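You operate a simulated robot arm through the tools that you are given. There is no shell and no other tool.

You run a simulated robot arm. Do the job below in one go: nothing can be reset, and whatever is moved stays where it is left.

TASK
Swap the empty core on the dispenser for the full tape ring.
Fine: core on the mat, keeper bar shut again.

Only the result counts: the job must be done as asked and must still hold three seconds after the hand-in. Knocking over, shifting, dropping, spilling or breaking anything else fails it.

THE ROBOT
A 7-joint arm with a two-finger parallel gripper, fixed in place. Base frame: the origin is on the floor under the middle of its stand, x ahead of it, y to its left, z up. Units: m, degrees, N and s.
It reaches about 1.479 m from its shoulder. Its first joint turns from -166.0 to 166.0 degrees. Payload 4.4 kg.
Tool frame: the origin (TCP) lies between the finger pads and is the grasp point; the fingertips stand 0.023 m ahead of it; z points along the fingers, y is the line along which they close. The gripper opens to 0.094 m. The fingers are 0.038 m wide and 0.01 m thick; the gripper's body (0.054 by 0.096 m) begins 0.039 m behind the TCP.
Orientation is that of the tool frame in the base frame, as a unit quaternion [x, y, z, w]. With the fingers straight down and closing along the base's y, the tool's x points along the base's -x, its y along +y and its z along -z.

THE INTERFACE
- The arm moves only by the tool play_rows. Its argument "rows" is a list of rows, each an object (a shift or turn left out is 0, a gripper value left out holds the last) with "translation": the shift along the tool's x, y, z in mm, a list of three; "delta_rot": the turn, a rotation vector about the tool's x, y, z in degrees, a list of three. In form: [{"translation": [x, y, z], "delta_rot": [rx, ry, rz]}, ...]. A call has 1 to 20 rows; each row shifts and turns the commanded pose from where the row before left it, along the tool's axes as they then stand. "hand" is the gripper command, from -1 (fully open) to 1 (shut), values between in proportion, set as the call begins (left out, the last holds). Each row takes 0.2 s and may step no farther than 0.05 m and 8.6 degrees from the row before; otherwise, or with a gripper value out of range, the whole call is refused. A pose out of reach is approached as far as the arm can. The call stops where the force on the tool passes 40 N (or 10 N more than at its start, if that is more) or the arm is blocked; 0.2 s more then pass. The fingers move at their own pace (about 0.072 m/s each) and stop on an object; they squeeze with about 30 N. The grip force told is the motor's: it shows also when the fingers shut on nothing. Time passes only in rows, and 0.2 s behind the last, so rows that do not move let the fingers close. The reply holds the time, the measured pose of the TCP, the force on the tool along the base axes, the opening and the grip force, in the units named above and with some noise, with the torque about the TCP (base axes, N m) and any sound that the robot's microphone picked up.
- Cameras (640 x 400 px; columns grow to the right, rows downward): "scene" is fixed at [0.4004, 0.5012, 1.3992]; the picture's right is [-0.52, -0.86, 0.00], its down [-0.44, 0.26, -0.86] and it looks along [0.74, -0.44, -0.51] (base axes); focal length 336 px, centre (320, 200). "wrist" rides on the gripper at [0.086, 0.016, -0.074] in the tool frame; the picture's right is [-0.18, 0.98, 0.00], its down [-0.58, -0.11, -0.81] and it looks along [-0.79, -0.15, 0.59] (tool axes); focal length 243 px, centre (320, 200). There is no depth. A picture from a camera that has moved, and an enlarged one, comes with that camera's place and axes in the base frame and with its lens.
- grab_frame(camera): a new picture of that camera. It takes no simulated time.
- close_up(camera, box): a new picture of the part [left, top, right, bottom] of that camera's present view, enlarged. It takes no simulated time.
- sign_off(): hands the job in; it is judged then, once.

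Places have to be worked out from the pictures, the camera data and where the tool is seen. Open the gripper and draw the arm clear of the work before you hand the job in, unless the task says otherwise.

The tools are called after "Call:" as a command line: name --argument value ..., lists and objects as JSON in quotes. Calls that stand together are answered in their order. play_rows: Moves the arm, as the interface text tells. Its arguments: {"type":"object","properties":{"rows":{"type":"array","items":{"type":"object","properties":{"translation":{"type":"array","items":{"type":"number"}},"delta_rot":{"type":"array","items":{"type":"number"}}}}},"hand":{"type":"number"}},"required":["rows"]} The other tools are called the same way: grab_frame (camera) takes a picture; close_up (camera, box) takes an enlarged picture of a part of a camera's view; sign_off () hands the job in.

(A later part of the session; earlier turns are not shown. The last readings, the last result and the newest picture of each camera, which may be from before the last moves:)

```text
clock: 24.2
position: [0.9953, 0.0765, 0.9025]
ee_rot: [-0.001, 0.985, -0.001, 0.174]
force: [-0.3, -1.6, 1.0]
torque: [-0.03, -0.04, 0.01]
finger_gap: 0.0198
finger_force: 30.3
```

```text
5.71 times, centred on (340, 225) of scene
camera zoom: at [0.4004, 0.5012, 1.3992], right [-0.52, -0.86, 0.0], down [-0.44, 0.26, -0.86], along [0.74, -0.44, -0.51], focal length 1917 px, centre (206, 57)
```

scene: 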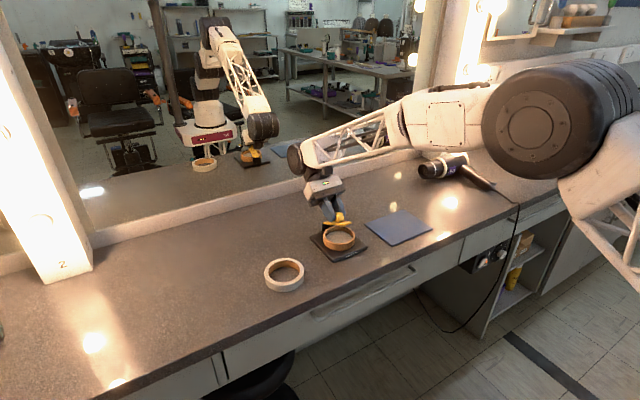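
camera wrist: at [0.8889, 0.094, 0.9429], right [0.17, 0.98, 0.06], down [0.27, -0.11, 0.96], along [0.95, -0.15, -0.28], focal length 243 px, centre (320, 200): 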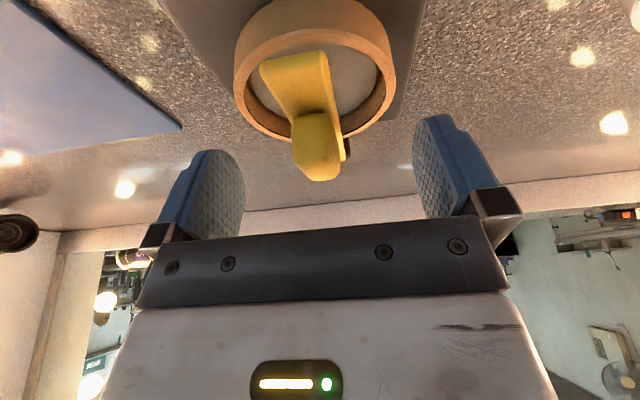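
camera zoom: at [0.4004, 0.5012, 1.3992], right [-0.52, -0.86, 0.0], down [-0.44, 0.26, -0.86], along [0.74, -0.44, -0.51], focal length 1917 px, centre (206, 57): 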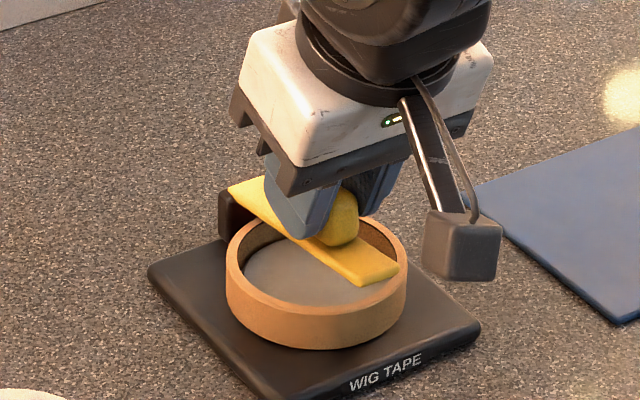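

Gripped again. I follow the hinge arc from this pose in small batches, checking force after each.

Call:
play_rows --rows '[{"translation": [-4.76, 0, -3.12], "delta_rot": [0, 4, 0]}, {"translation": [-4.76, 0, -3.12], "delta_rot": [0, 4, 0]}, {"translation": [-4.76, 0, -3.12], "delta_rot": [0, 4, 0]}, {"translation": [-4.76, 0, -3.12], "delta_rot": [0, 4, 0]}, {}]'

Call:
close_up --camera "scene" --box '[290, 180, 390, 260]'

```text
clock: 25.4
position: [1.0102, 0.0773, 0.9189]
ee_rot: [0.0, 0.999, 0.0, 0.035]
force: [0.5, 1.2, 2.9]
torque: [0.01, -0.2, 0.13]
finger_gap: 0.0198
finger_force: 29.9
```

```text
5.00 times, centred on (340, 220) of scene
camera zoom: at [0.4004, 0.5012, 1.3992], right [-0.52, -0.86, 0.0], down [-0.44, 0.26, -0.86], along [0.74, -0.44, -0.51], focal length 1677 px, centre (220, 100)
```

zoom: 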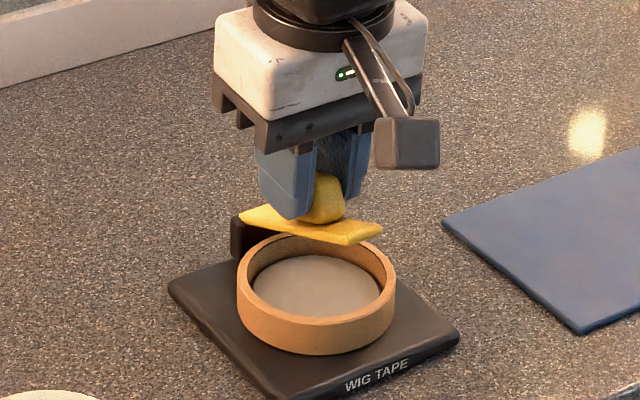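

Low forces and the plate did not move; bar at about 24°. I continue another 20°.

Call:
play_rows --rows '[{"translation": [-4.76, 0, -3.2], "delta_rot": [0, 4, 0]}, {"translation": [-4.76, 0, -3.2], "delta_rot": [0, 4, 0]}, {"translation": [-4.76, 0, -3.2], "delta_rot": [0, 4, 0]}, {"translation": [-4.76, 0, -3.2], "delta_rot": [0, 4, 0]}, {"translation": [-4.76, 0, -3.2], "delta_rot": [0, 4, 0]}, {}]'

Call:
close_up --camera "scene" --box '[290, 180, 390, 260]'

```text
clock: 26.8
position: [1.0357, 0.0774, 0.9327]
ee_rot: [-0.001, 0.99, 0.0, -0.139]
force: [2.9, 2.4, 1.6]
torque: [0.04, -0.31, -0.04]
finger_gap: 0.0198
finger_force: 29.8
```

```text
5.00 times, centred on (340, 220) of scene
camera zoom: at [0.4004, 0.5012, 1.3992], right [-0.52, -0.86, 0.0], down [-0.44, 0.26, -0.86], along [0.74, -0.44, -0.51], focal length 1677 px, centre (220, 100)
```

zoom: 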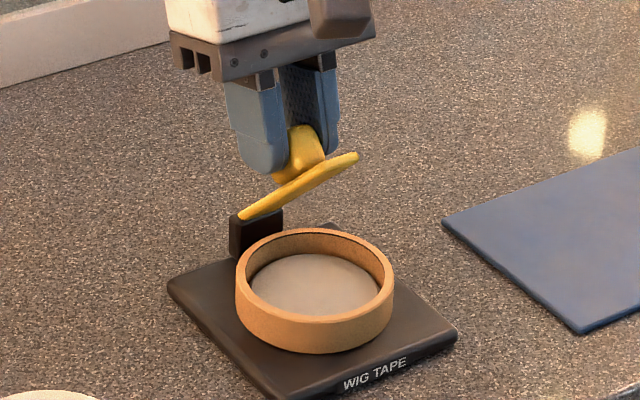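

Bar at about 44°, forces still small. I go another 16° (hand to about +32°).

Call:
play_rows --rows '[{"translation": [-4.76, 0, -3.3], "delta_rot": [0, 4, 0]}, {"translation": [-4.76, 0, -3.3], "delta_rot": [0, 4, 0]}, {"translation": [-4.76, 0, -3.3], "delta_rot": [0, 4, 0]}, {"translation": [-4.76, 0, -3.3], "delta_rot": [0, 4, 0]}, {}]'

Call:
close_up --camera "scene" --box '[290, 160, 390, 260]'

```text
clock: 28.0
position: [1.058, 0.0765, 0.9374]
ee_rot: [0.0, 0.961, 0.0, -0.276]
force: [1.4, 1.0, -0.2]
torque: [0.0, -0.17, -0.06]
finger_gap: 0.0199
finger_force: 29.5
```

```text
4.00 times, centred on (340, 210) of scene
camera zoom: at [0.4004, 0.5012, 1.3992], right [-0.52, -0.86, 0.0], down [-0.44, 0.26, -0.86], along [0.74, -0.44, -0.51], focal length 1342 px, centre (240, 160)
```

zoom: 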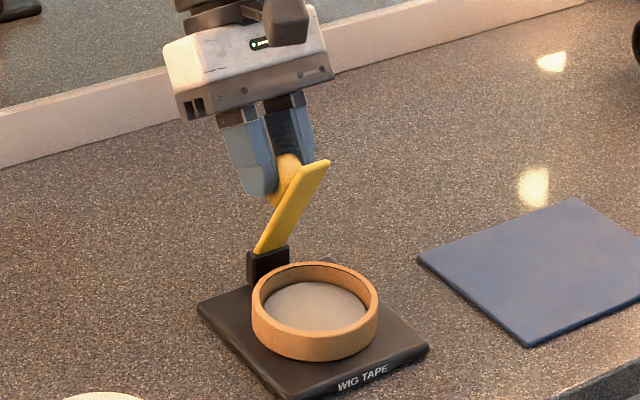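

The bar is at about 60° and holds by friction, so I release it and back out; then I'll push it past vertical from the front with closed fingers.

Call:
play_rows --rows '[{}, {}, {"translation": [0, 0, -20]}, {"translation": [0, 0, -30]}, {"translation": [0, 0, -30]}, {}]' --hand -1

Call:
close_up --camera "scene" --box '[290, 160, 390, 260]'

```text
clock: 29.4
position: [1.101, 0.0776, 1.0063]
ee_rot: [0.0, 0.961, 0.0, -0.275]
force: [0.9, -1.0, 0.5]
torque: [-0.04, -0.01, 0.02]
finger_gap: 0.0938
finger_force: 0.0
```

```text
4.00 times, centred on (340, 210) of scene
camera zoom: at [0.4004, 0.5012, 1.3992], right [-0.52, -0.86, 0.0], down [-0.44, 0.26, -0.86], along [0.74, -0.44, -0.51], focal length 1342 px, centre (240, 160)
```

zoom: 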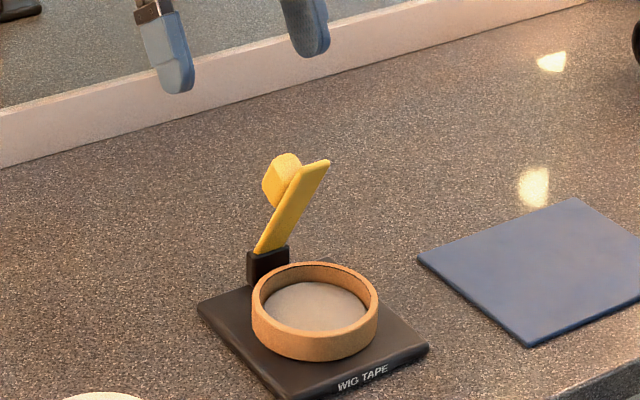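

The bar holds at 60° (tip at about (1.0085, 0.952)). I level the hand, pass above the tip with closed fingers to the robot side, and lower to push height.

Call:
play_rows --rows '[{"translation": [0, 0, -20], "delta_rot": [0, -8, 0]}, {"delta_rot": [0, -8, 0]}, {"delta_rot": [0, -8, 0]}, {"delta_rot": [0, -8, 0]}, {"translation": [40, 0, 0]}, {"translation": [40, 0, 0]}, {"translation": [40, 0, 0]}, {"translation": [36, 0, 0]}, {}]' --hand 1

Call:
grab_frame --camera "wrist"

Call:
close_up --camera "scene" --box '[280, 140, 390, 260]'

```text
clock: 31.4
position: [0.9552, 0.0761, 1.0226]
ee_rot: [0.0, 1.0, 0.0, 0.0]
force: [0.1, 0.1, -0.4]
torque: [-0.01, -0.01, 0.01]
finger_gap: 0.0
finger_force: 30.3
```

```text
taken
camera wrist: at [0.869, 0.0932, 1.097], right [0.18, 0.98, 0.0], down [0.58, -0.11, 0.81], along [0.79, -0.15, -0.59], focal length 243 px, centre (320, 200)
```

wrist: 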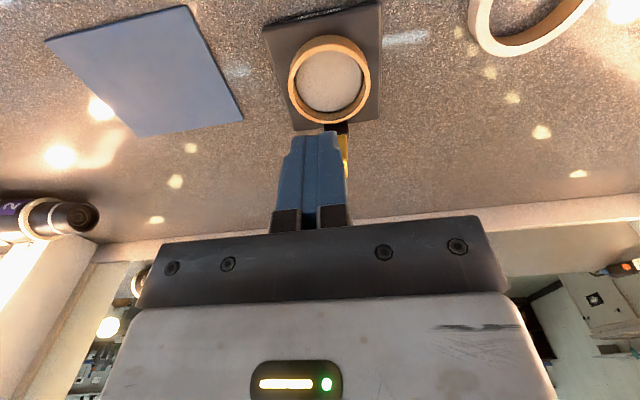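

```text
3.33 times, centred on (335, 200) of scene
camera zoom: at [0.4004, 0.5012, 1.3992], right [-0.52, -0.86, 0.0], down [-0.44, 0.26, -0.86], along [0.74, -0.44, -0.51], focal length 1118 px, centre (270, 200)
```

zoom: 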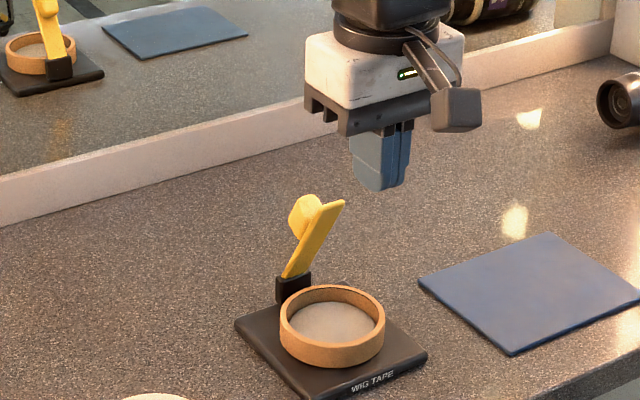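

Hand is on the robot side of the raised bar, clear of it. I lower to TCP z≈0.945 so the finger faces will meet the bar's upper end, then push +x gently.

Call:
play_rows --rows '[{"translation": [0, 1.5, 40]}, {"translation": [0, 0, 38]}, {"translation": [-15, 0, 0]}, {"translation": [-15, 0, 0]}, {"translation": [-15, 0, 0]}, {"translation": [-10, 0, 0]}, {}]'

Call:
close_up --camera "scene" --box '[280, 140, 390, 260]'

```text
clock: 33.0
position: [1.0092, 0.0801, 0.9452]
ee_rot: [0.0, 1.0, 0.0, 0.0]
force: [0.0, -1.1, -0.3]
torque: [-0.02, 0.0, -0.02]
finger_gap: 0.0002
finger_force: 30.4
```

```text
3.33 times, centred on (335, 200) of scene
camera zoom: at [0.4004, 0.5012, 1.3992], right [-0.52, -0.86, 0.0], down [-0.44, 0.26, -0.86], along [0.74, -0.44, -0.51], focal length 1118 px, centre (270, 200)
```

zoom: 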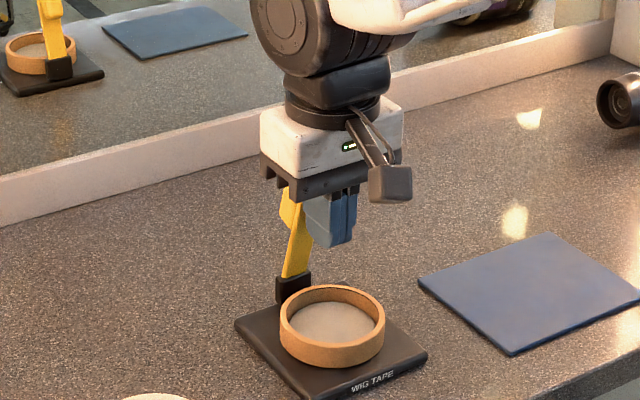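

The bar follows with no noticeable force. I keep pushing in smaller steps toward vertical.

Call:
play_rows --rows '[{"translation": [-10, 0, 0]}, {"translation": [-10, 0, 0]}, {"translation": [-7, 0, 0]}, {}]'

Call:
close_up --camera "scene" --box '[280, 140, 390, 260]'

```text
clock: 34.0
position: [1.0368, 0.0798, 0.945]
ee_rot: [0.0, 1.0, -0.001, 0.0]
force: [1.3, -0.3, 0.3]
torque: [0.01, -0.02, -0.02]
finger_gap: 0.0
finger_force: 29.9
```

```text
3.33 times, centred on (335, 200) of scene
camera zoom: at [0.4004, 0.5012, 1.3992], right [-0.52, -0.86, 0.0], down [-0.44, 0.26, -0.86], along [0.74, -0.44, -0.51], focal length 1118 px, centre (270, 200)
```

zoom: 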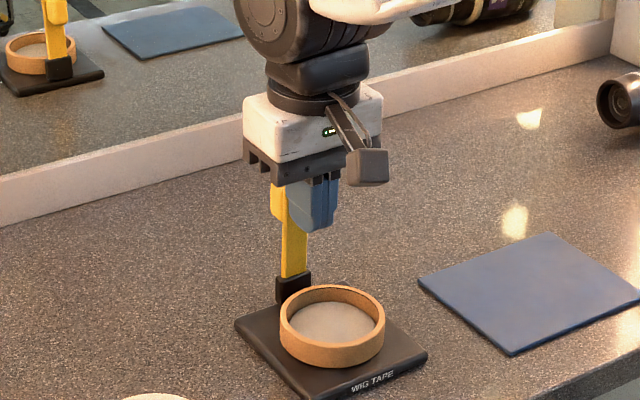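

The bar is nearly vertical. A few more millimetres in tiny steps, watching for an end stop.

Call:
play_rows --rows '[{"translation": [-4, 0, 0]}, {"translation": [-4, 0, 0]}, {}]'

Call:
play_rows --rows '[{"translation": [-4, 0, 0]}, {"translation": [-3, 0, 0]}, {}]'

Call:
close_up --camera "scene" --box '[280, 140, 390, 260]'

```text
clock: 34.8
position: [1.0448, 0.0791, 0.9445]
ee_rot: [0.0, 1.0, 0.0, 0.0]
force: [-0.7, -0.8, 0.3]
torque: [-0.03, 0.01, -0.02]
finger_gap: 0.0002
finger_force: 29.7
```

```text
clock: 35.6
position: [1.0533, 0.0789, 0.9441]
ee_rot: [0.0, 1.0, 0.0, 0.0]
force: [0.0, -0.1, 0.3]
torque: [-0.01, 0.03, 0.04]
finger_gap: 0.0
finger_force: 29.8
```

```text
3.33 times, centred on (335, 200) of scene
camera zoom: at [0.4004, 0.5012, 1.3992], right [-0.52, -0.86, 0.0], down [-0.44, 0.26, -0.86], along [0.74, -0.44, -0.51], focal length 1118 px, centre (270, 200)
```

zoom: 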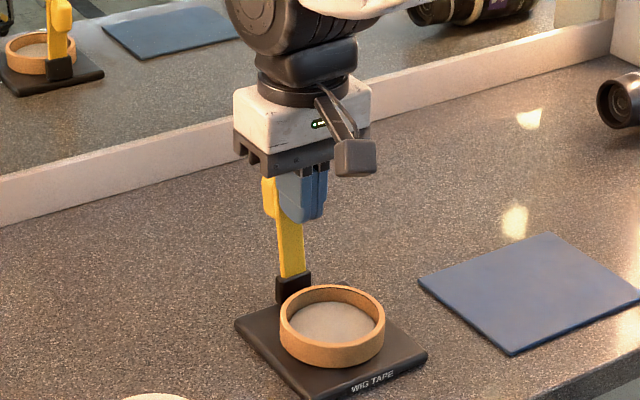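

The bar is now slightly past vertical. I retreat toward the robot and rise, then inspect the core and hub from above.

Call:
play_rows --rows '[{"translation": [30, 0, 0]}, {"translation": [35, 0, 0]}, {"translation": [20, 0, -20]}, {"translation": [0, 0, -20]}, {}]' --hand -1

Call:
grab_frame --camera "wrist"

Call:
close_up --camera "wrist" --box '[230, 0, 410, 160]'

Call:
close_up --camera "scene" --box '[300, 180, 380, 260]'

```text
clock: 36.8
position: [0.9667, 0.0774, 0.9845]
ee_rot: [0.0, 1.0, 0.0, 0.0]
force: [-0.6, -0.2, -0.3]
torque: [0.03, 0.03, 0.02]
finger_gap: 0.0939
finger_force: 0.1
```

```text
taken
camera wrist: at [0.881, 0.0946, 1.0589], right [0.18, 0.98, 0.0], down [0.58, -0.11, 0.81], along [0.79, -0.15, -0.59], focal length 243 px, centre (320, 200)
```

wrist: 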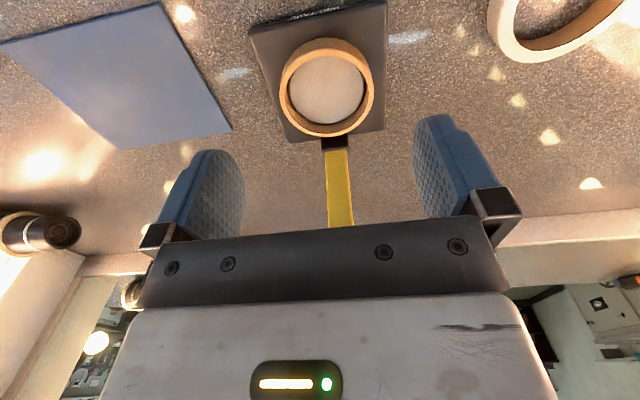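

```text
2.50 times, centred on (320, 80) of wrist
camera zoom: at [0.881, 0.0946, 1.0589], right [0.18, 0.98, 0.0], down [0.58, -0.11, 0.81], along [0.79, -0.15, -0.59], focal length 606 px, centre (320, 500)
```

zoom: 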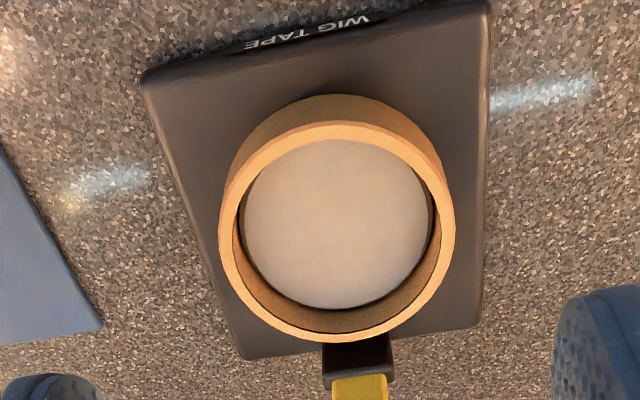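

```text
5.00 times, centred on (340, 220) of scene
camera zoom: at [0.4004, 0.5012, 1.3992], right [-0.52, -0.86, 0.0], down [-0.44, 0.26, -0.86], along [0.74, -0.44, -0.51], focal length 1677 px, centre (220, 100)
```

zoom: 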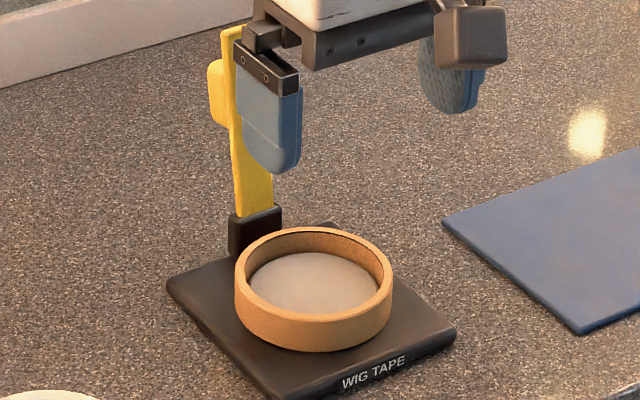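

Bar is upright, clear of the core. A circle fit puts the core centre at (1.004, 0.078), radius 0.0427, so the open fingers (94 mm) fit around it with ~4 mm each side; I move above it.

Call:
play_rows --rows '[{"translation": [-19, 0.3, 20]}, {"translation": [-18, 0.3, 20]}, {"translation": [0, 0, 22]}, {}]' --hand -1

Call:
grab_frame --camera "wrist"

Call:
close_up --camera "scene" --box '[300, 180, 380, 260]'

```text
clock: 37.8
position: [1.004, 0.0794, 0.922]
ee_rot: [0.0, 1.0, 0.0, 0.0]
force: [-0.8, 0.2, 0.1]
torque: [-0.01, 0.02, -0.01]
finger_gap: 0.0942
finger_force: 0.0
```

```text
taken
camera wrist: at [0.9184, 0.0954, 0.9973], right [0.18, 0.98, 0.0], down [0.58, -0.11, 0.81], along [0.79, -0.15, -0.59], focal length 243 px, centre (320, 200)
```

wrist: 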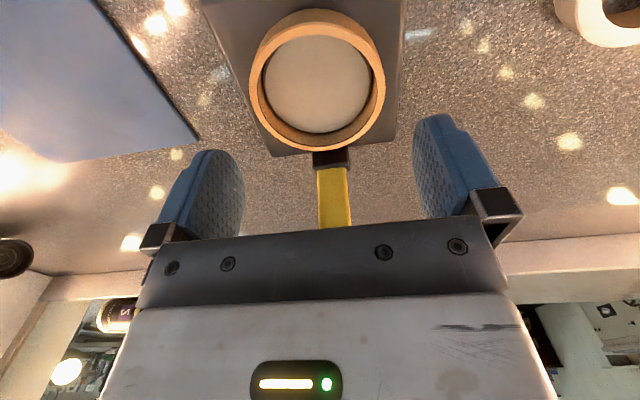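

```text
5.00 times, centred on (340, 220) of scene
camera zoom: at [0.4004, 0.5012, 1.3992], right [-0.52, -0.86, 0.0], down [-0.44, 0.26, -0.86], along [0.74, -0.44, -0.51], focal length 1677 px, centre (220, 100)
```

zoom: 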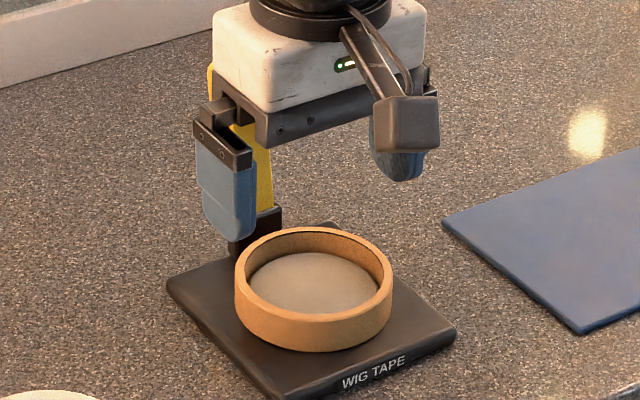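

I zoom the wrist view here to refine the core and hub centre before descending.

Call:
close_up --camera "wrist" --box '[225, 0, 405, 160]'

```text
2.50 times, centred on (315, 80) of wrist
camera zoom: at [0.9184, 0.0954, 0.9973], right [0.18, 0.98, 0.0], down [0.58, -0.11, 0.81], along [0.79, -0.15, -0.59], focal length 606 px, centre (332, 500)
```

zoom: 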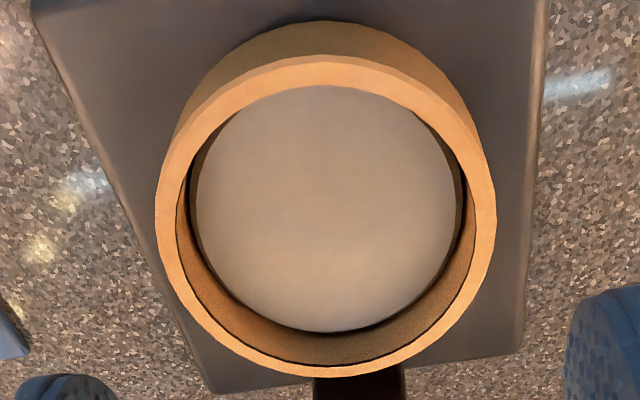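

Refined: core centre (1.0046, 0.078), bore ≈75 mm, hub ≈71 mm and about 8 mm tall. I correct y by −1.3 mm and descend around the core.

Call:
play_rows --rows '[{"translation": [0, -1.3, 20]}, {"translation": [0, 0, 20]}, {"translation": [0, 0, 12]}, {"translation": [0, 0, 8]}, {}]'

Call:
close_up --camera "scene" --box '[300, 190, 380, 260]'

Call:
grab_frame --camera "wrist"

```text
clock: 39.0
position: [1.0043, 0.0785, 0.8636]
ee_rot: [0.0, 1.0, 0.001, 0.0]
force: [0.1, 0.2, -0.2]
torque: [0.01, 0.03, 0.0]
finger_gap: 0.0941
finger_force: 0.1
```

```text
5.71 times, centred on (340, 225) of scene
camera zoom: at [0.4004, 0.5012, 1.3992], right [-0.52, -0.86, 0.0], down [-0.44, 0.26, -0.86], along [0.74, -0.44, -0.51], focal length 1917 px, centre (206, 57)
```

zoom: 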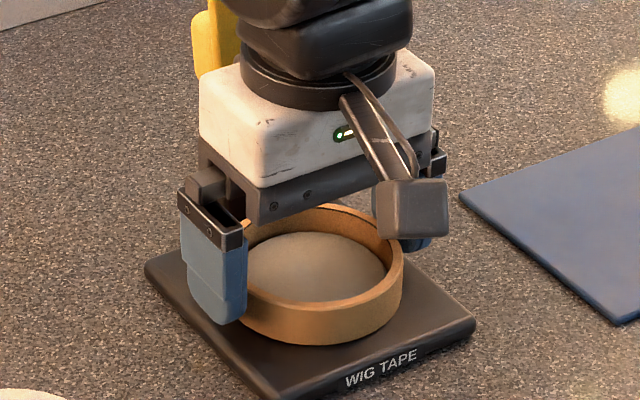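

```text
taken
camera wrist: at [0.9185, 0.0945, 0.9376], right [0.18, 0.98, 0.0], down [0.58, -0.11, 0.81], along [0.79, -0.15, -0.59], focal length 243 px, centre (320, 200)
```

wrist: 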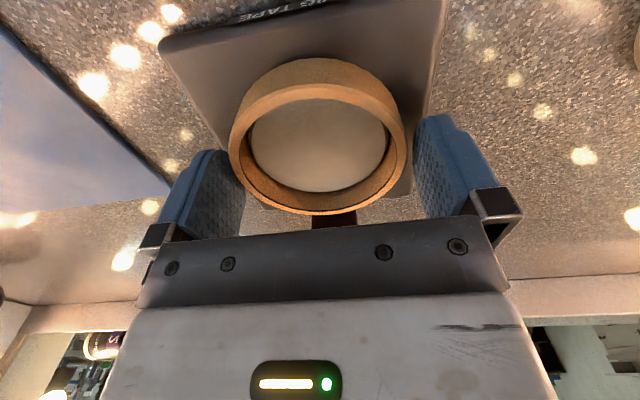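

The fingers straddle the core without contact. I go down 2 mm more and close.

Call:
play_rows --rows '[{"translation": [0, 0, 2]}, {}]'

Call:
play_rows --rows '[{}, {}, {}]' --hand 1

Call:
grab_frame --camera "wrist"

```text
clock: 39.6
position: [1.0034, 0.0785, 0.8608]
ee_rot: [0.0, 1.0, 0.0, 0.0]
force: [-0.6, -0.3, -0.3]
torque: [0.0, 0.01, 0.01]
finger_gap: 0.0939
finger_force: 0.0
```

```text
clock: 40.4
position: [1.0038, 0.0779, 0.861]
ee_rot: [0.0, 1.0, -0.001, 0.0]
force: [0.3, -3.5, 0.1]
torque: [-0.15, 0.01, -0.06]
finger_gap: 0.0813
finger_force: 29.9
```

```text
taken
camera wrist: at [0.9185, 0.0946, 0.9355], right [0.18, 0.98, 0.0], down [0.58, -0.11, 0.81], along [0.79, -0.15, -0.59], focal length 243 px, centre (320, 200)
```

wrist: 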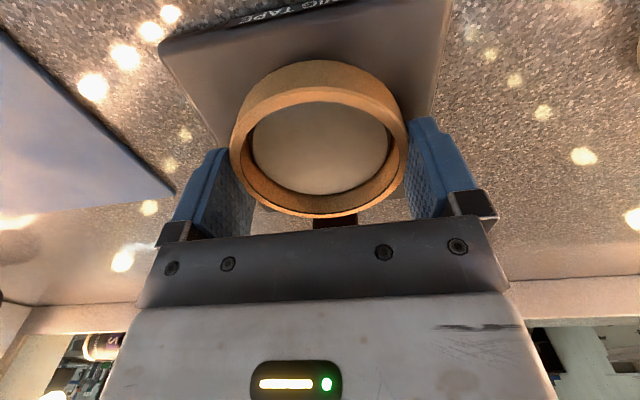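

The core is gripped (gap 81 mm). I lift straight up slowly, 6 mm first, and check.

Call:
play_rows --rows '[{"translation": [0, 0, -2]}, {"translation": [0, 0, -4]}, {}]'

Call:
close_up --camera "scene" --box '[300, 190, 380, 260]'

```text
clock: 41.2
position: [1.0033, 0.0787, 0.8671]
ee_rot: [0.0, 1.0, 0.0, 0.0]
force: [-0.2, -0.3, 0.7]
torque: [0.0, -0.01, 0.0]
finger_gap: 0.0812
finger_force: 29.8
```

```text
5.71 times, centred on (340, 225) of scene
camera zoom: at [0.4004, 0.5012, 1.3992], right [-0.52, -0.86, 0.0], down [-0.44, 0.26, -0.86], along [0.74, -0.44, -0.51], focal length 1917 px, centre (206, 57)
```

zoom: 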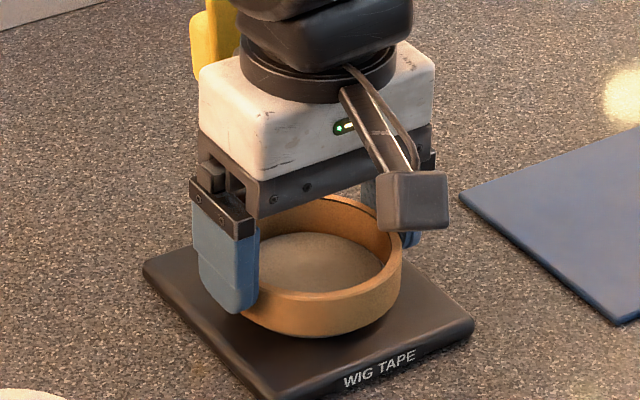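

The core comes up freely and the plate stays put. I lift to about z=0.93 and carry it over the mat centre at about (0.98, −0.12).

Call:
play_rows --rows '[{"translation": [0, 0, -15]}, {"translation": [0, 0, -25]}, {"translation": [0, 0, -25]}, {"translation": [5, -30, 0]}, {"translation": [5, -35, 0]}, {"translation": [5, -35, 0]}, {"translation": [5, -35, 0]}, {"translation": [3, -35, 0]}, {"translation": [0, -29, 0]}, {}]'

Call:
grab_frame --camera "scene"

Call:
grab_frame --camera "wrist"

```text
clock: 43.4
position: [0.9803, -0.1217, 0.9319]
ee_rot: [0.0, 1.0, 0.0, 0.0]
force: [0.5, -0.3, 0.5]
torque: [-0.03, 0.02, 0.0]
finger_gap: 0.081
finger_force: 30.0
```

```text
taken
```

scene: 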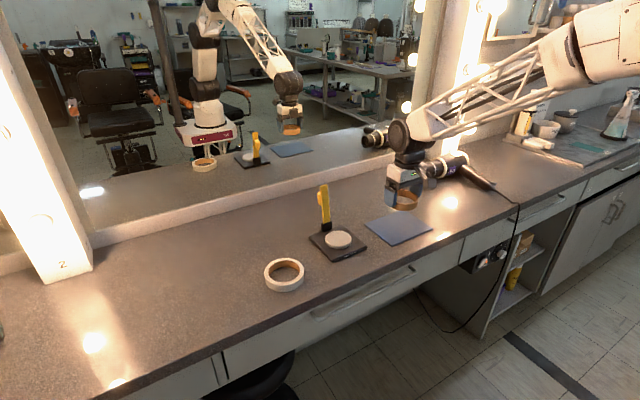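

```text
taken
camera wrist: at [0.8945, -0.1045, 1.0066], right [0.18, 0.98, 0.0], down [0.58, -0.11, 0.81], along [0.79, -0.15, -0.59], focal length 243 px, centre (320, 200)
```

wrist: 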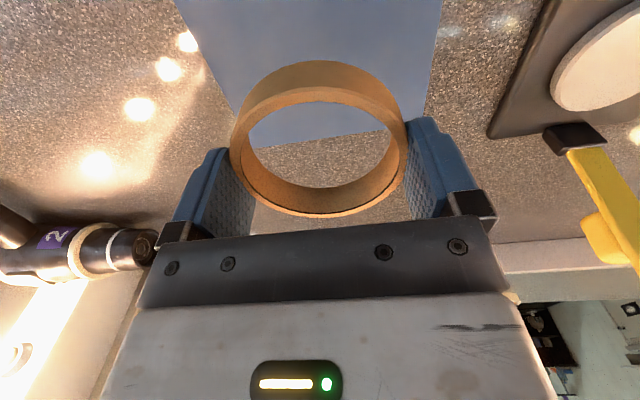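

The core is over the mat's middle (mat about x 0.92–1.04, y −0.20 to −0.04). I descend to just above it, then feel for contact in small steps.

Call:
play_rows --rows '[{"translation": [0, 0, 25]}, {"translation": [0, 0, 25]}, {"translation": [0, 0, 15]}, {"translation": [0, 0, 5]}, {}]'

Call:
close_up --camera "scene" --box '[350, 170, 450, 250]'

Call:
grab_frame --camera "wrist"

```text
clock: 44.6
position: [0.9803, -0.1214, 0.8618]
ee_rot: [0.0, 1.0, 0.0, 0.0]
force: [-0.1, 0.3, -0.1]
torque: [0.01, 0.0, 0.02]
finger_gap: 0.081
finger_force: 29.8
```

```text
5.00 times, centred on (400, 210) of scene
camera zoom: at [0.4004, 0.5012, 1.3992], right [-0.52, -0.86, 0.0], down [-0.44, 0.26, -0.86], along [0.74, -0.44, -0.51], focal length 1677 px, centre (-80, 150)
```

zoom: 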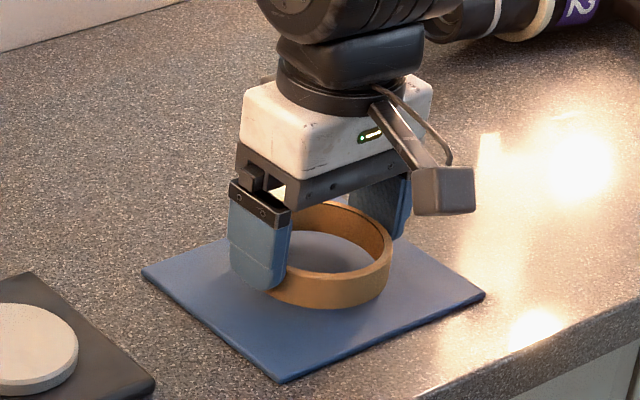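

```text
taken
camera wrist: at [0.895, -0.1042, 0.9364], right [0.18, 0.98, 0.0], down [0.58, -0.11, 0.81], along [0.79, -0.15, -0.59], focal length 243 px, centre (320, 200)
```

wrist: 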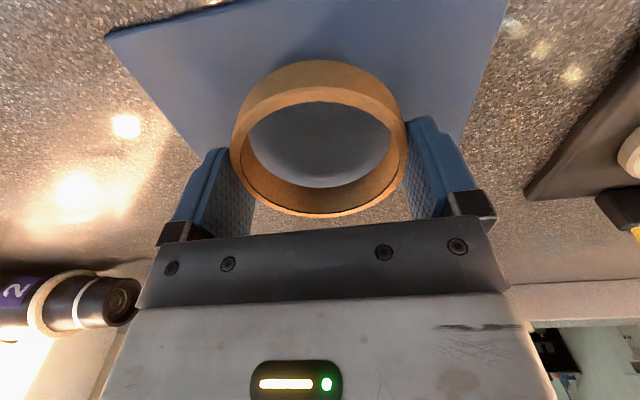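

Still above the mat. I lower in 2 mm steps and watch the vertical force.

Call:
play_rows --rows '[{"translation": [0, 0, 2]}, {"translation": [0, 0, 2]}, {"translation": [0, 0, 2]}, {}]'

Call:
play_rows --rows '[{"translation": [0, 0, 2]}, {}]'

Call:
close_up --camera "scene" --box '[360, 200, 430, 250]'

```text
clock: 45.6
position: [0.9812, -0.1201, 0.8558]
ee_rot: [0.0, 1.0, 0.0, -0.001]
force: [-0.3, 0.5, 0.2]
torque: [0.0, -0.01, -0.02]
finger_gap: 0.081
finger_force: 30.2
```

```text
clock: 46.2
position: [0.9814, -0.1206, 0.8538]
ee_rot: [0.0, 1.0, 0.0, 0.0]
force: [0.3, 1.9, 2.9]
torque: [0.09, -0.04, -0.03]
finger_gap: 0.0808
finger_force: 30.2
```

```text
8.00 times, centred on (395, 225) of scene
camera zoom: at [0.4004, 0.5012, 1.3992], right [-0.52, -0.86, 0.0], down [-0.44, 0.26, -0.86], along [0.74, -0.44, -0.51], focal length 2684 px, centre (-280, 0)
```

zoom: 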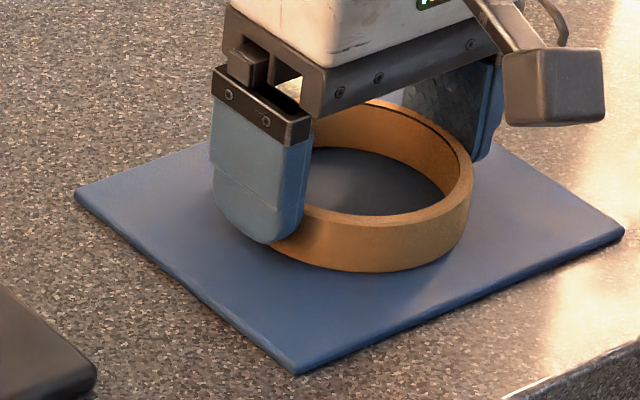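

Contact with the mat felt (≈3 N). I open and then rise straight up.

Call:
play_rows --rows '[{}, {}, {}]' --hand -1

Call:
play_rows --rows '[{"translation": [0, 0, -10]}, {"translation": [0, 0, -25]}, {"translation": [0, 0, -40]}, {"translation": [0, 0, -40]}, {}]'

Call:
grab_frame --camera "wrist"

Call:
close_up --camera "scene" --box '[350, 190, 450, 250]'

```text
clock: 47.0
position: [0.9805, -0.1204, 0.8537]
ee_rot: [-0.001, 1.0, 0.0, 0.0]
force: [-0.5, -0.4, -0.5]
torque: [0.0, 0.01, -0.01]
finger_gap: 0.094
finger_force: 0.1
```

```text
clock: 48.2
position: [0.9814, -0.1211, 0.9685]
ee_rot: [-0.001, 1.0, 0.0, 0.0]
force: [-0.1, 0.5, -0.4]
torque: [0.01, -0.01, 0.0]
finger_gap: 0.094
finger_force: 0.1
```

```text
taken
camera wrist: at [0.8962, -0.1046, 1.0432], right [0.18, 0.98, 0.0], down [0.58, -0.11, 0.81], along [0.79, -0.15, -0.59], focal length 243 px, centre (320, 200)
```

wrist: 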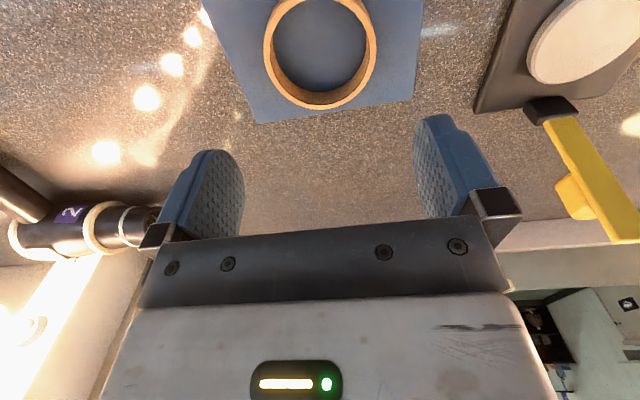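

```text
6.40 times, centred on (400, 220) of scene
camera zoom: at [0.4004, 0.5012, 1.3992], right [-0.52, -0.86, 0.0], down [-0.44, 0.26, -0.86], along [0.74, -0.44, -0.51], focal length 2147 px, centre (-192, 72)
```

zoom: 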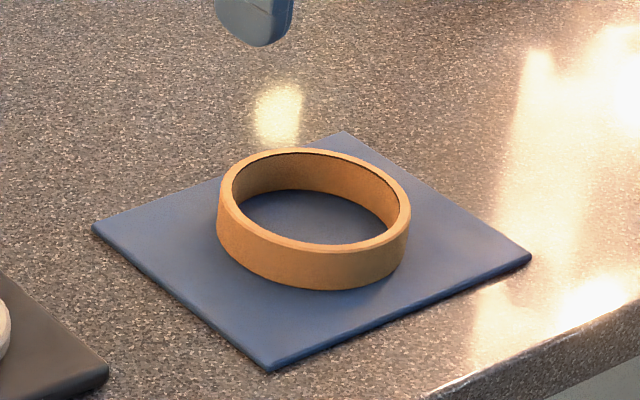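

The core rests flat on the mat. Next I move back over the dispenser to measure the bare hub exactly.

Call:
play_rows --rows '[{"translation": [5, 35, -10]}, {"translation": [5, 40, -7]}, {"translation": [4, 40, 0]}, {"translation": [0, 42, 0]}, {"translation": [0, 42, 0]}, {}]'

Call:
grab_frame --camera "wrist"

Call:
close_up --camera "wrist" --box '[230, 0, 410, 160]'

Call:
close_up --camera "scene" --box '[300, 190, 380, 260]'

```text
clock: 49.6
position: [0.9674, 0.0798, 0.9866]
ee_rot: [-0.001, 1.0, 0.0, 0.0]
force: [-0.7, -0.5, 0.6]
torque: [0.01, 0.01, -0.01]
finger_gap: 0.0941
finger_force: 0.0
```

```text
taken
camera wrist: at [0.8817, 0.095, 1.0601], right [0.18, 0.98, 0.0], down [0.58, -0.11, 0.81], along [0.79, -0.15, -0.59], focal length 243 px, centre (320, 200)
```

wrist: 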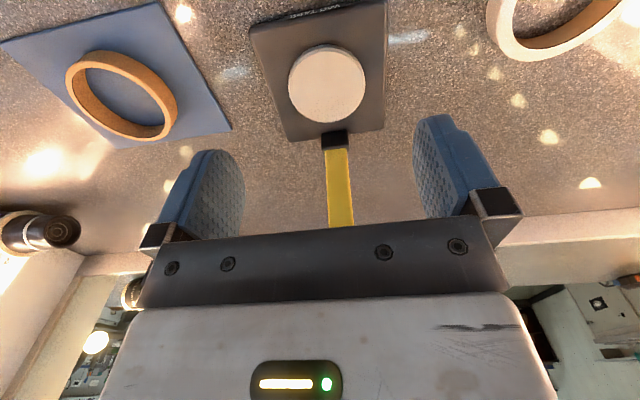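

```text
2.50 times, centred on (320, 80) of wrist
camera zoom: at [0.8817, 0.095, 1.0601], right [0.18, 0.98, 0.0], down [0.58, -0.11, 0.81], along [0.79, -0.15, -0.59], focal length 606 px, centre (320, 500)
```

zoom: 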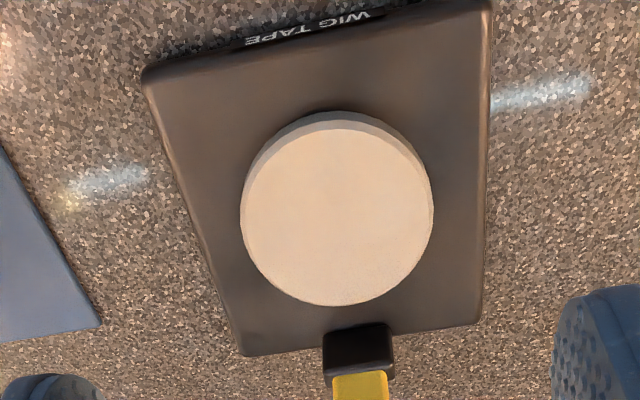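

```text
5.71 times, centred on (340, 225) of scene
camera zoom: at [0.4004, 0.5012, 1.3992], right [-0.52, -0.86, 0.0], down [-0.44, 0.26, -0.86], along [0.74, -0.44, -0.51], focal length 1917 px, centre (206, 57)
```

zoom: 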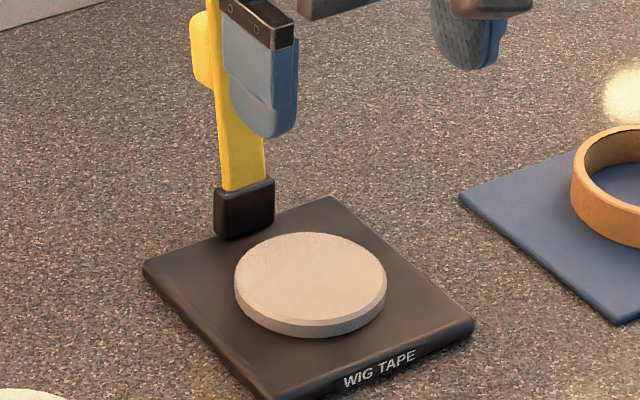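

The hub is centred at about (1.004, 0.0785), diameter ≈72 mm, ~8 mm tall, with the post face at x≈1.057, so the full ring should clear it. Now I go over the full ring to measure it the same way.

Call:
play_rows --rows '[{"translation": [15, 35, 0]}, {"translation": [15, 42, 0]}, {"translation": [15, 42, 0]}, {"translation": [2, 42, 0]}, {}]'

Call:
grab_frame --camera "wrist"

Call:
close_up --camera "wrist" --box '[230, 0, 410, 160]'

```text
clock: 50.8
position: [0.919, 0.2405, 0.9861]
ee_rot: [0.0, 1.0, 0.0, 0.0]
force: [0.8, 1.1, 0.6]
torque: [0.01, 0.02, -0.05]
finger_gap: 0.094
finger_force: 0.0
```

```text
taken
camera wrist: at [0.8342, 0.2562, 1.061], right [0.18, 0.98, 0.0], down [0.58, -0.11, 0.81], along [0.79, -0.15, -0.59], focal length 243 px, centre (320, 200)
```

wrist: 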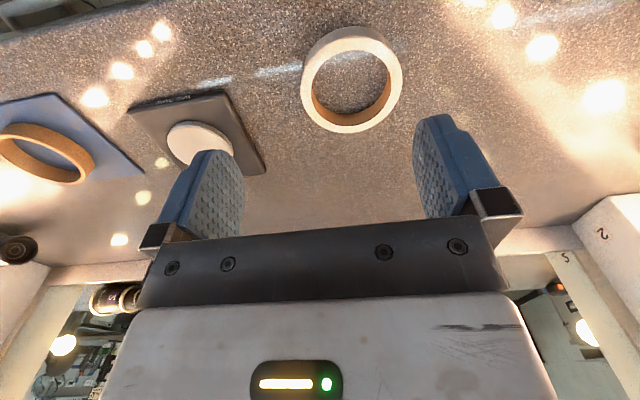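

```text
2.50 times, centred on (320, 80) of wrist
camera zoom: at [0.8342, 0.2562, 1.061], right [0.18, 0.98, 0.0], down [0.58, -0.11, 0.81], along [0.79, -0.15, -0.59], focal length 606 px, centre (320, 500)
```

zoom: 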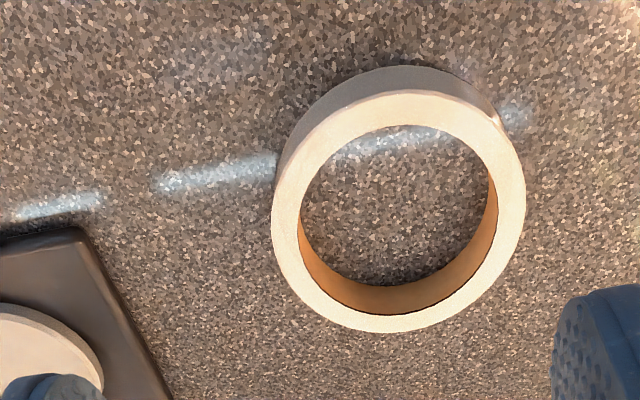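

Ring centre ≈(0.9627, 0.262), outer radius ≈47.4 mm, bore radius ≈38 mm, height ≈20 mm (top z≈0.843). I zoom on the hub to measure its height so I know how deep the inner finger may reach.

Call:
close_up --camera "scene" --box '[316, 222, 360, 256]'

Call:
close_up --camera "scene" --box '[260, 250, 310, 295]'

```text
11.76 times, centred on (338, 239) of scene
camera zoom: at [0.4004, 0.5012, 1.3992], right [-0.52, -0.86, 0.0], down [-0.44, 0.26, -0.86], along [0.74, -0.44, -0.51], focal length 3947 px, centre (108, -259)
```

zoom: 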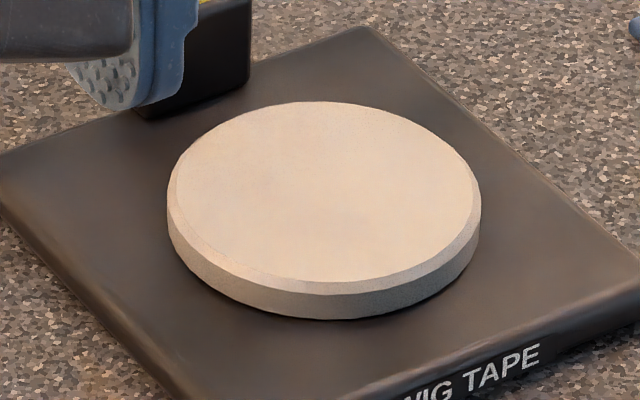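

```text
8.89 times, centred on (285, 272) of scene
camera zoom: at [0.4004, 0.5012, 1.3992], right [-0.52, -0.86, 0.0], down [-0.44, 0.26, -0.86], along [0.74, -0.44, -0.51], focal length 2982 px, centre (631, -444)
```

zoom: 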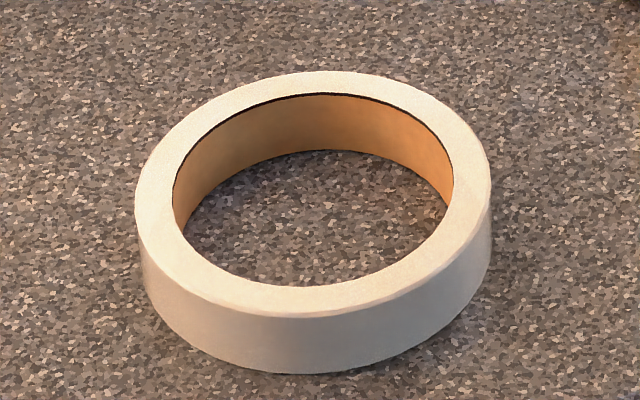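

Hub is about 9.5 mm tall with a chamfer, so the inner finger may only go ~8.5 mm into the ring. I narrow the opening to ~52 mm and position over the ring's −y wall, TCP at about (0.9627, 0.2218).

Call:
play_rows --rows '[{"translation": [-21, -9, 20]}, {"translation": [-21.9, -9.5, 30]}, {"translation": [0, 0, 30]}, {}]' --hand -0.1

Call:
grab_frame --camera "wrist"

Call:
close_up --camera "scene" --box '[245, 200, 345, 300]'

```text
clock: 51.8
position: [0.9627, 0.2209, 0.9073]
ee_rot: [0.0, 1.0, 0.0, 0.0]
force: [0.4, -0.4, 0.1]
torque: [-0.03, -0.02, -0.01]
finger_gap: 0.0519
finger_force: 0.1
```

```text
taken
camera wrist: at [0.8773, 0.2369, 0.9811], right [0.18, 0.98, 0.0], down [0.58, -0.11, 0.81], along [0.79, -0.15, -0.59], focal length 243 px, centre (320, 200)
```

wrist: 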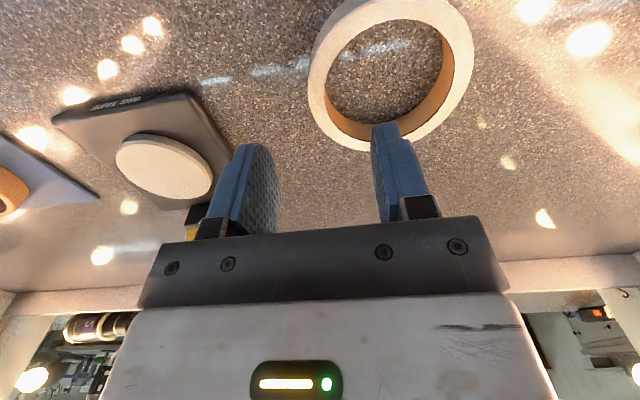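

```text
4.00 times, centred on (295, 250) of scene
camera zoom: at [0.4004, 0.5012, 1.3992], right [-0.52, -0.86, 0.0], down [-0.44, 0.26, -0.86], along [0.74, -0.44, -0.51], focal length 1342 px, centre (420, 0)
```

zoom: 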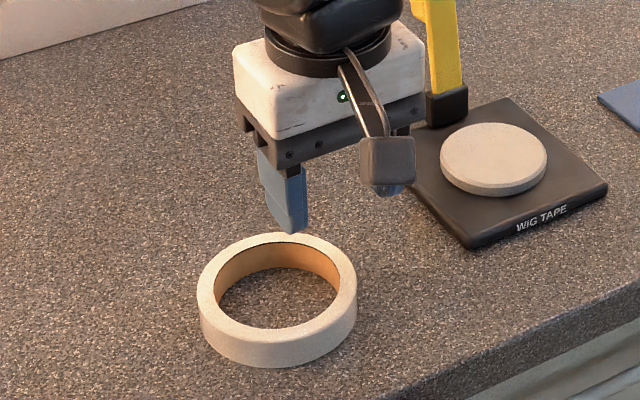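

Inner finger is over the bore, outer finger outside. I descend to about 8.5 mm insertion.

Call:
play_rows --rows '[{"translation": [0, 0.7, 20]}, {"translation": [0, 0, 15]}, {"translation": [0, 0, 10]}, {"translation": [0, 0, 4.5]}, {}]'

Call:
grab_frame --camera "wrist"

Call:
close_up --camera "scene" --box '[255, 225, 325, 300]'

```text
clock: 53.0
position: [0.9626, 0.2219, 0.8584]
ee_rot: [0.0, 1.0, 0.0, 0.001]
force: [-0.2, -0.7, -0.5]
torque: [0.0, 0.02, 0.03]
finger_gap: 0.0518
finger_force: 0.1
```

```text
taken
camera wrist: at [0.8768, 0.2376, 0.9314], right [0.18, 0.98, 0.0], down [0.58, -0.11, 0.81], along [0.79, -0.15, -0.59], focal length 243 px, centre (320, 200)
```

wrist: 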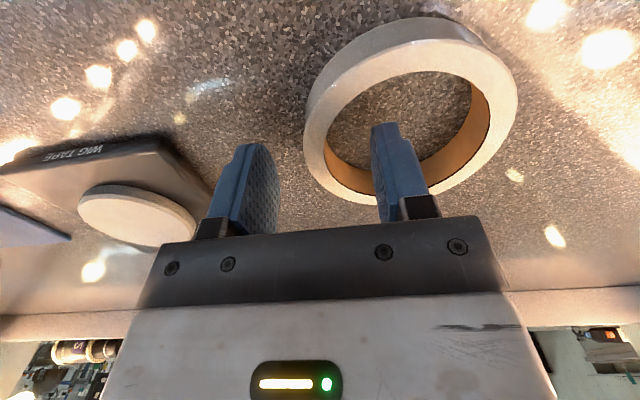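

```text
5.33 times, centred on (290, 262) of scene
camera zoom: at [0.4004, 0.5012, 1.3992], right [-0.52, -0.86, 0.0], down [-0.44, 0.26, -0.86], along [0.74, -0.44, -0.51], focal length 1789 px, centre (480, -133)
```

zoom: 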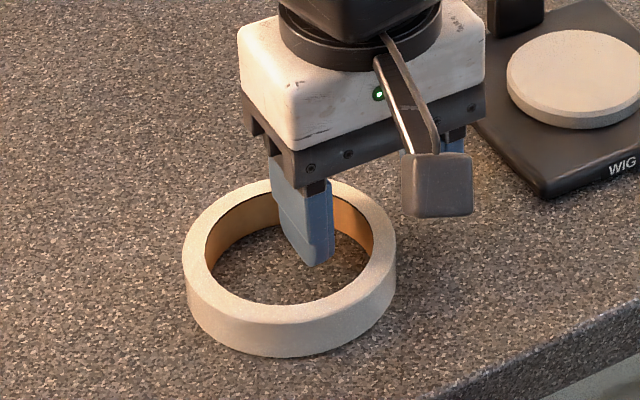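

Finger placement looks right. I close on the wall and let it settle.

Call:
play_rows --rows '[{}, {}, {}, {}]' --hand 1

Call:
grab_frame --camera "wrist"

Call:
close_up --camera "scene" --box '[255, 225, 325, 300]'

```text
clock: 54.0
position: [0.9627, 0.2216, 0.8575]
ee_rot: [-0.001, 1.0, 0.0, -0.001]
force: [-0.3, 0.4, 1.1]
torque: [-0.02, -0.02, 0.03]
finger_gap: 0.0086
finger_force: 30.3
```

```text
taken
camera wrist: at [0.8768, 0.2376, 0.9315], right [0.18, 0.98, 0.0], down [0.58, -0.11, 0.81], along [0.79, -0.15, -0.59], focal length 243 px, centre (320, 200)
```

wrist: 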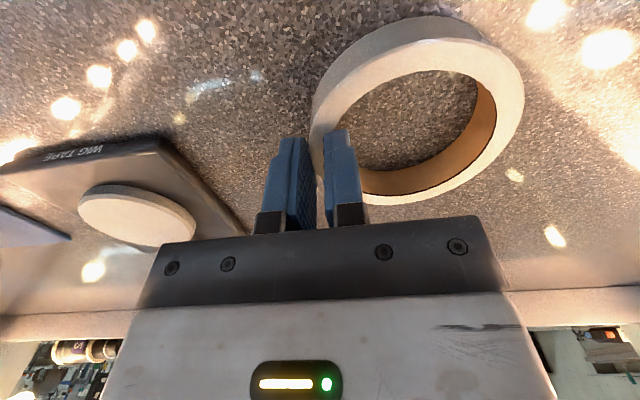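

```text
5.33 times, centred on (290, 262) of scene
camera zoom: at [0.4004, 0.5012, 1.3992], right [-0.52, -0.86, 0.0], down [-0.44, 0.26, -0.86], along [0.74, -0.44, -0.51], focal length 1789 px, centre (480, -133)
```

zoom: 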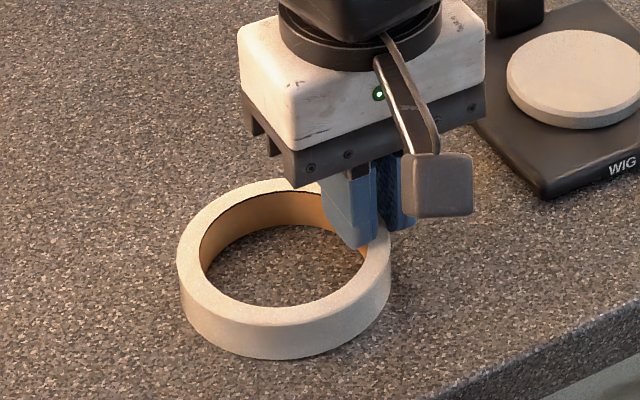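

The wall is gripped. I lift a few millimetres first and check that the ring stays level and held.

Call:
play_rows --rows '[{"translation": [0, 0, -3]}, {"translation": [0, 0, -7]}, {"translation": [0, 0, -10]}, {}]'

Call:
close_up --camera "scene" --box '[255, 215, 325, 290]'

Call:
close_up --camera "wrist" --box '[240, 0, 540, 240]'

```text
clock: 55.0
position: [0.9617, 0.2217, 0.8754]
ee_rot: [0.0, 1.0, 0.0, 0.0]
force: [0.3, 0.2, -0.8]
torque: [-0.02, -0.01, 0.02]
finger_gap: 0.0089
finger_force: 30.3
```

```text
5.33 times, centred on (290, 252) of scene
camera zoom: at [0.4004, 0.5012, 1.3992], right [-0.52, -0.86, 0.0], down [-0.44, 0.26, -0.86], along [0.74, -0.44, -0.51], focal length 1789 px, centre (480, -80)
```

zoom: 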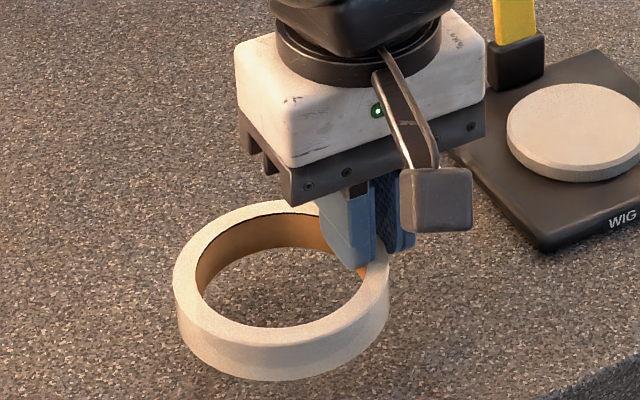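

```text
1.67 times, centred on (390, 120) of wrist
camera zoom: at [0.8769, 0.2377, 0.9505], right [0.18, 0.98, 0.0], down [0.58, -0.11, 0.81], along [0.79, -0.15, -0.59], focal length 404 px, centre (203, 333)
```

zoom: 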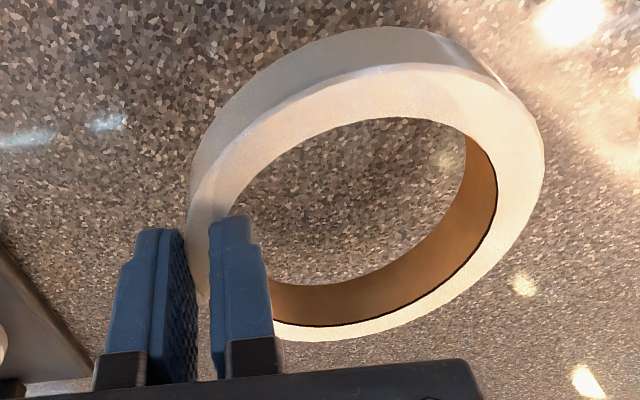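

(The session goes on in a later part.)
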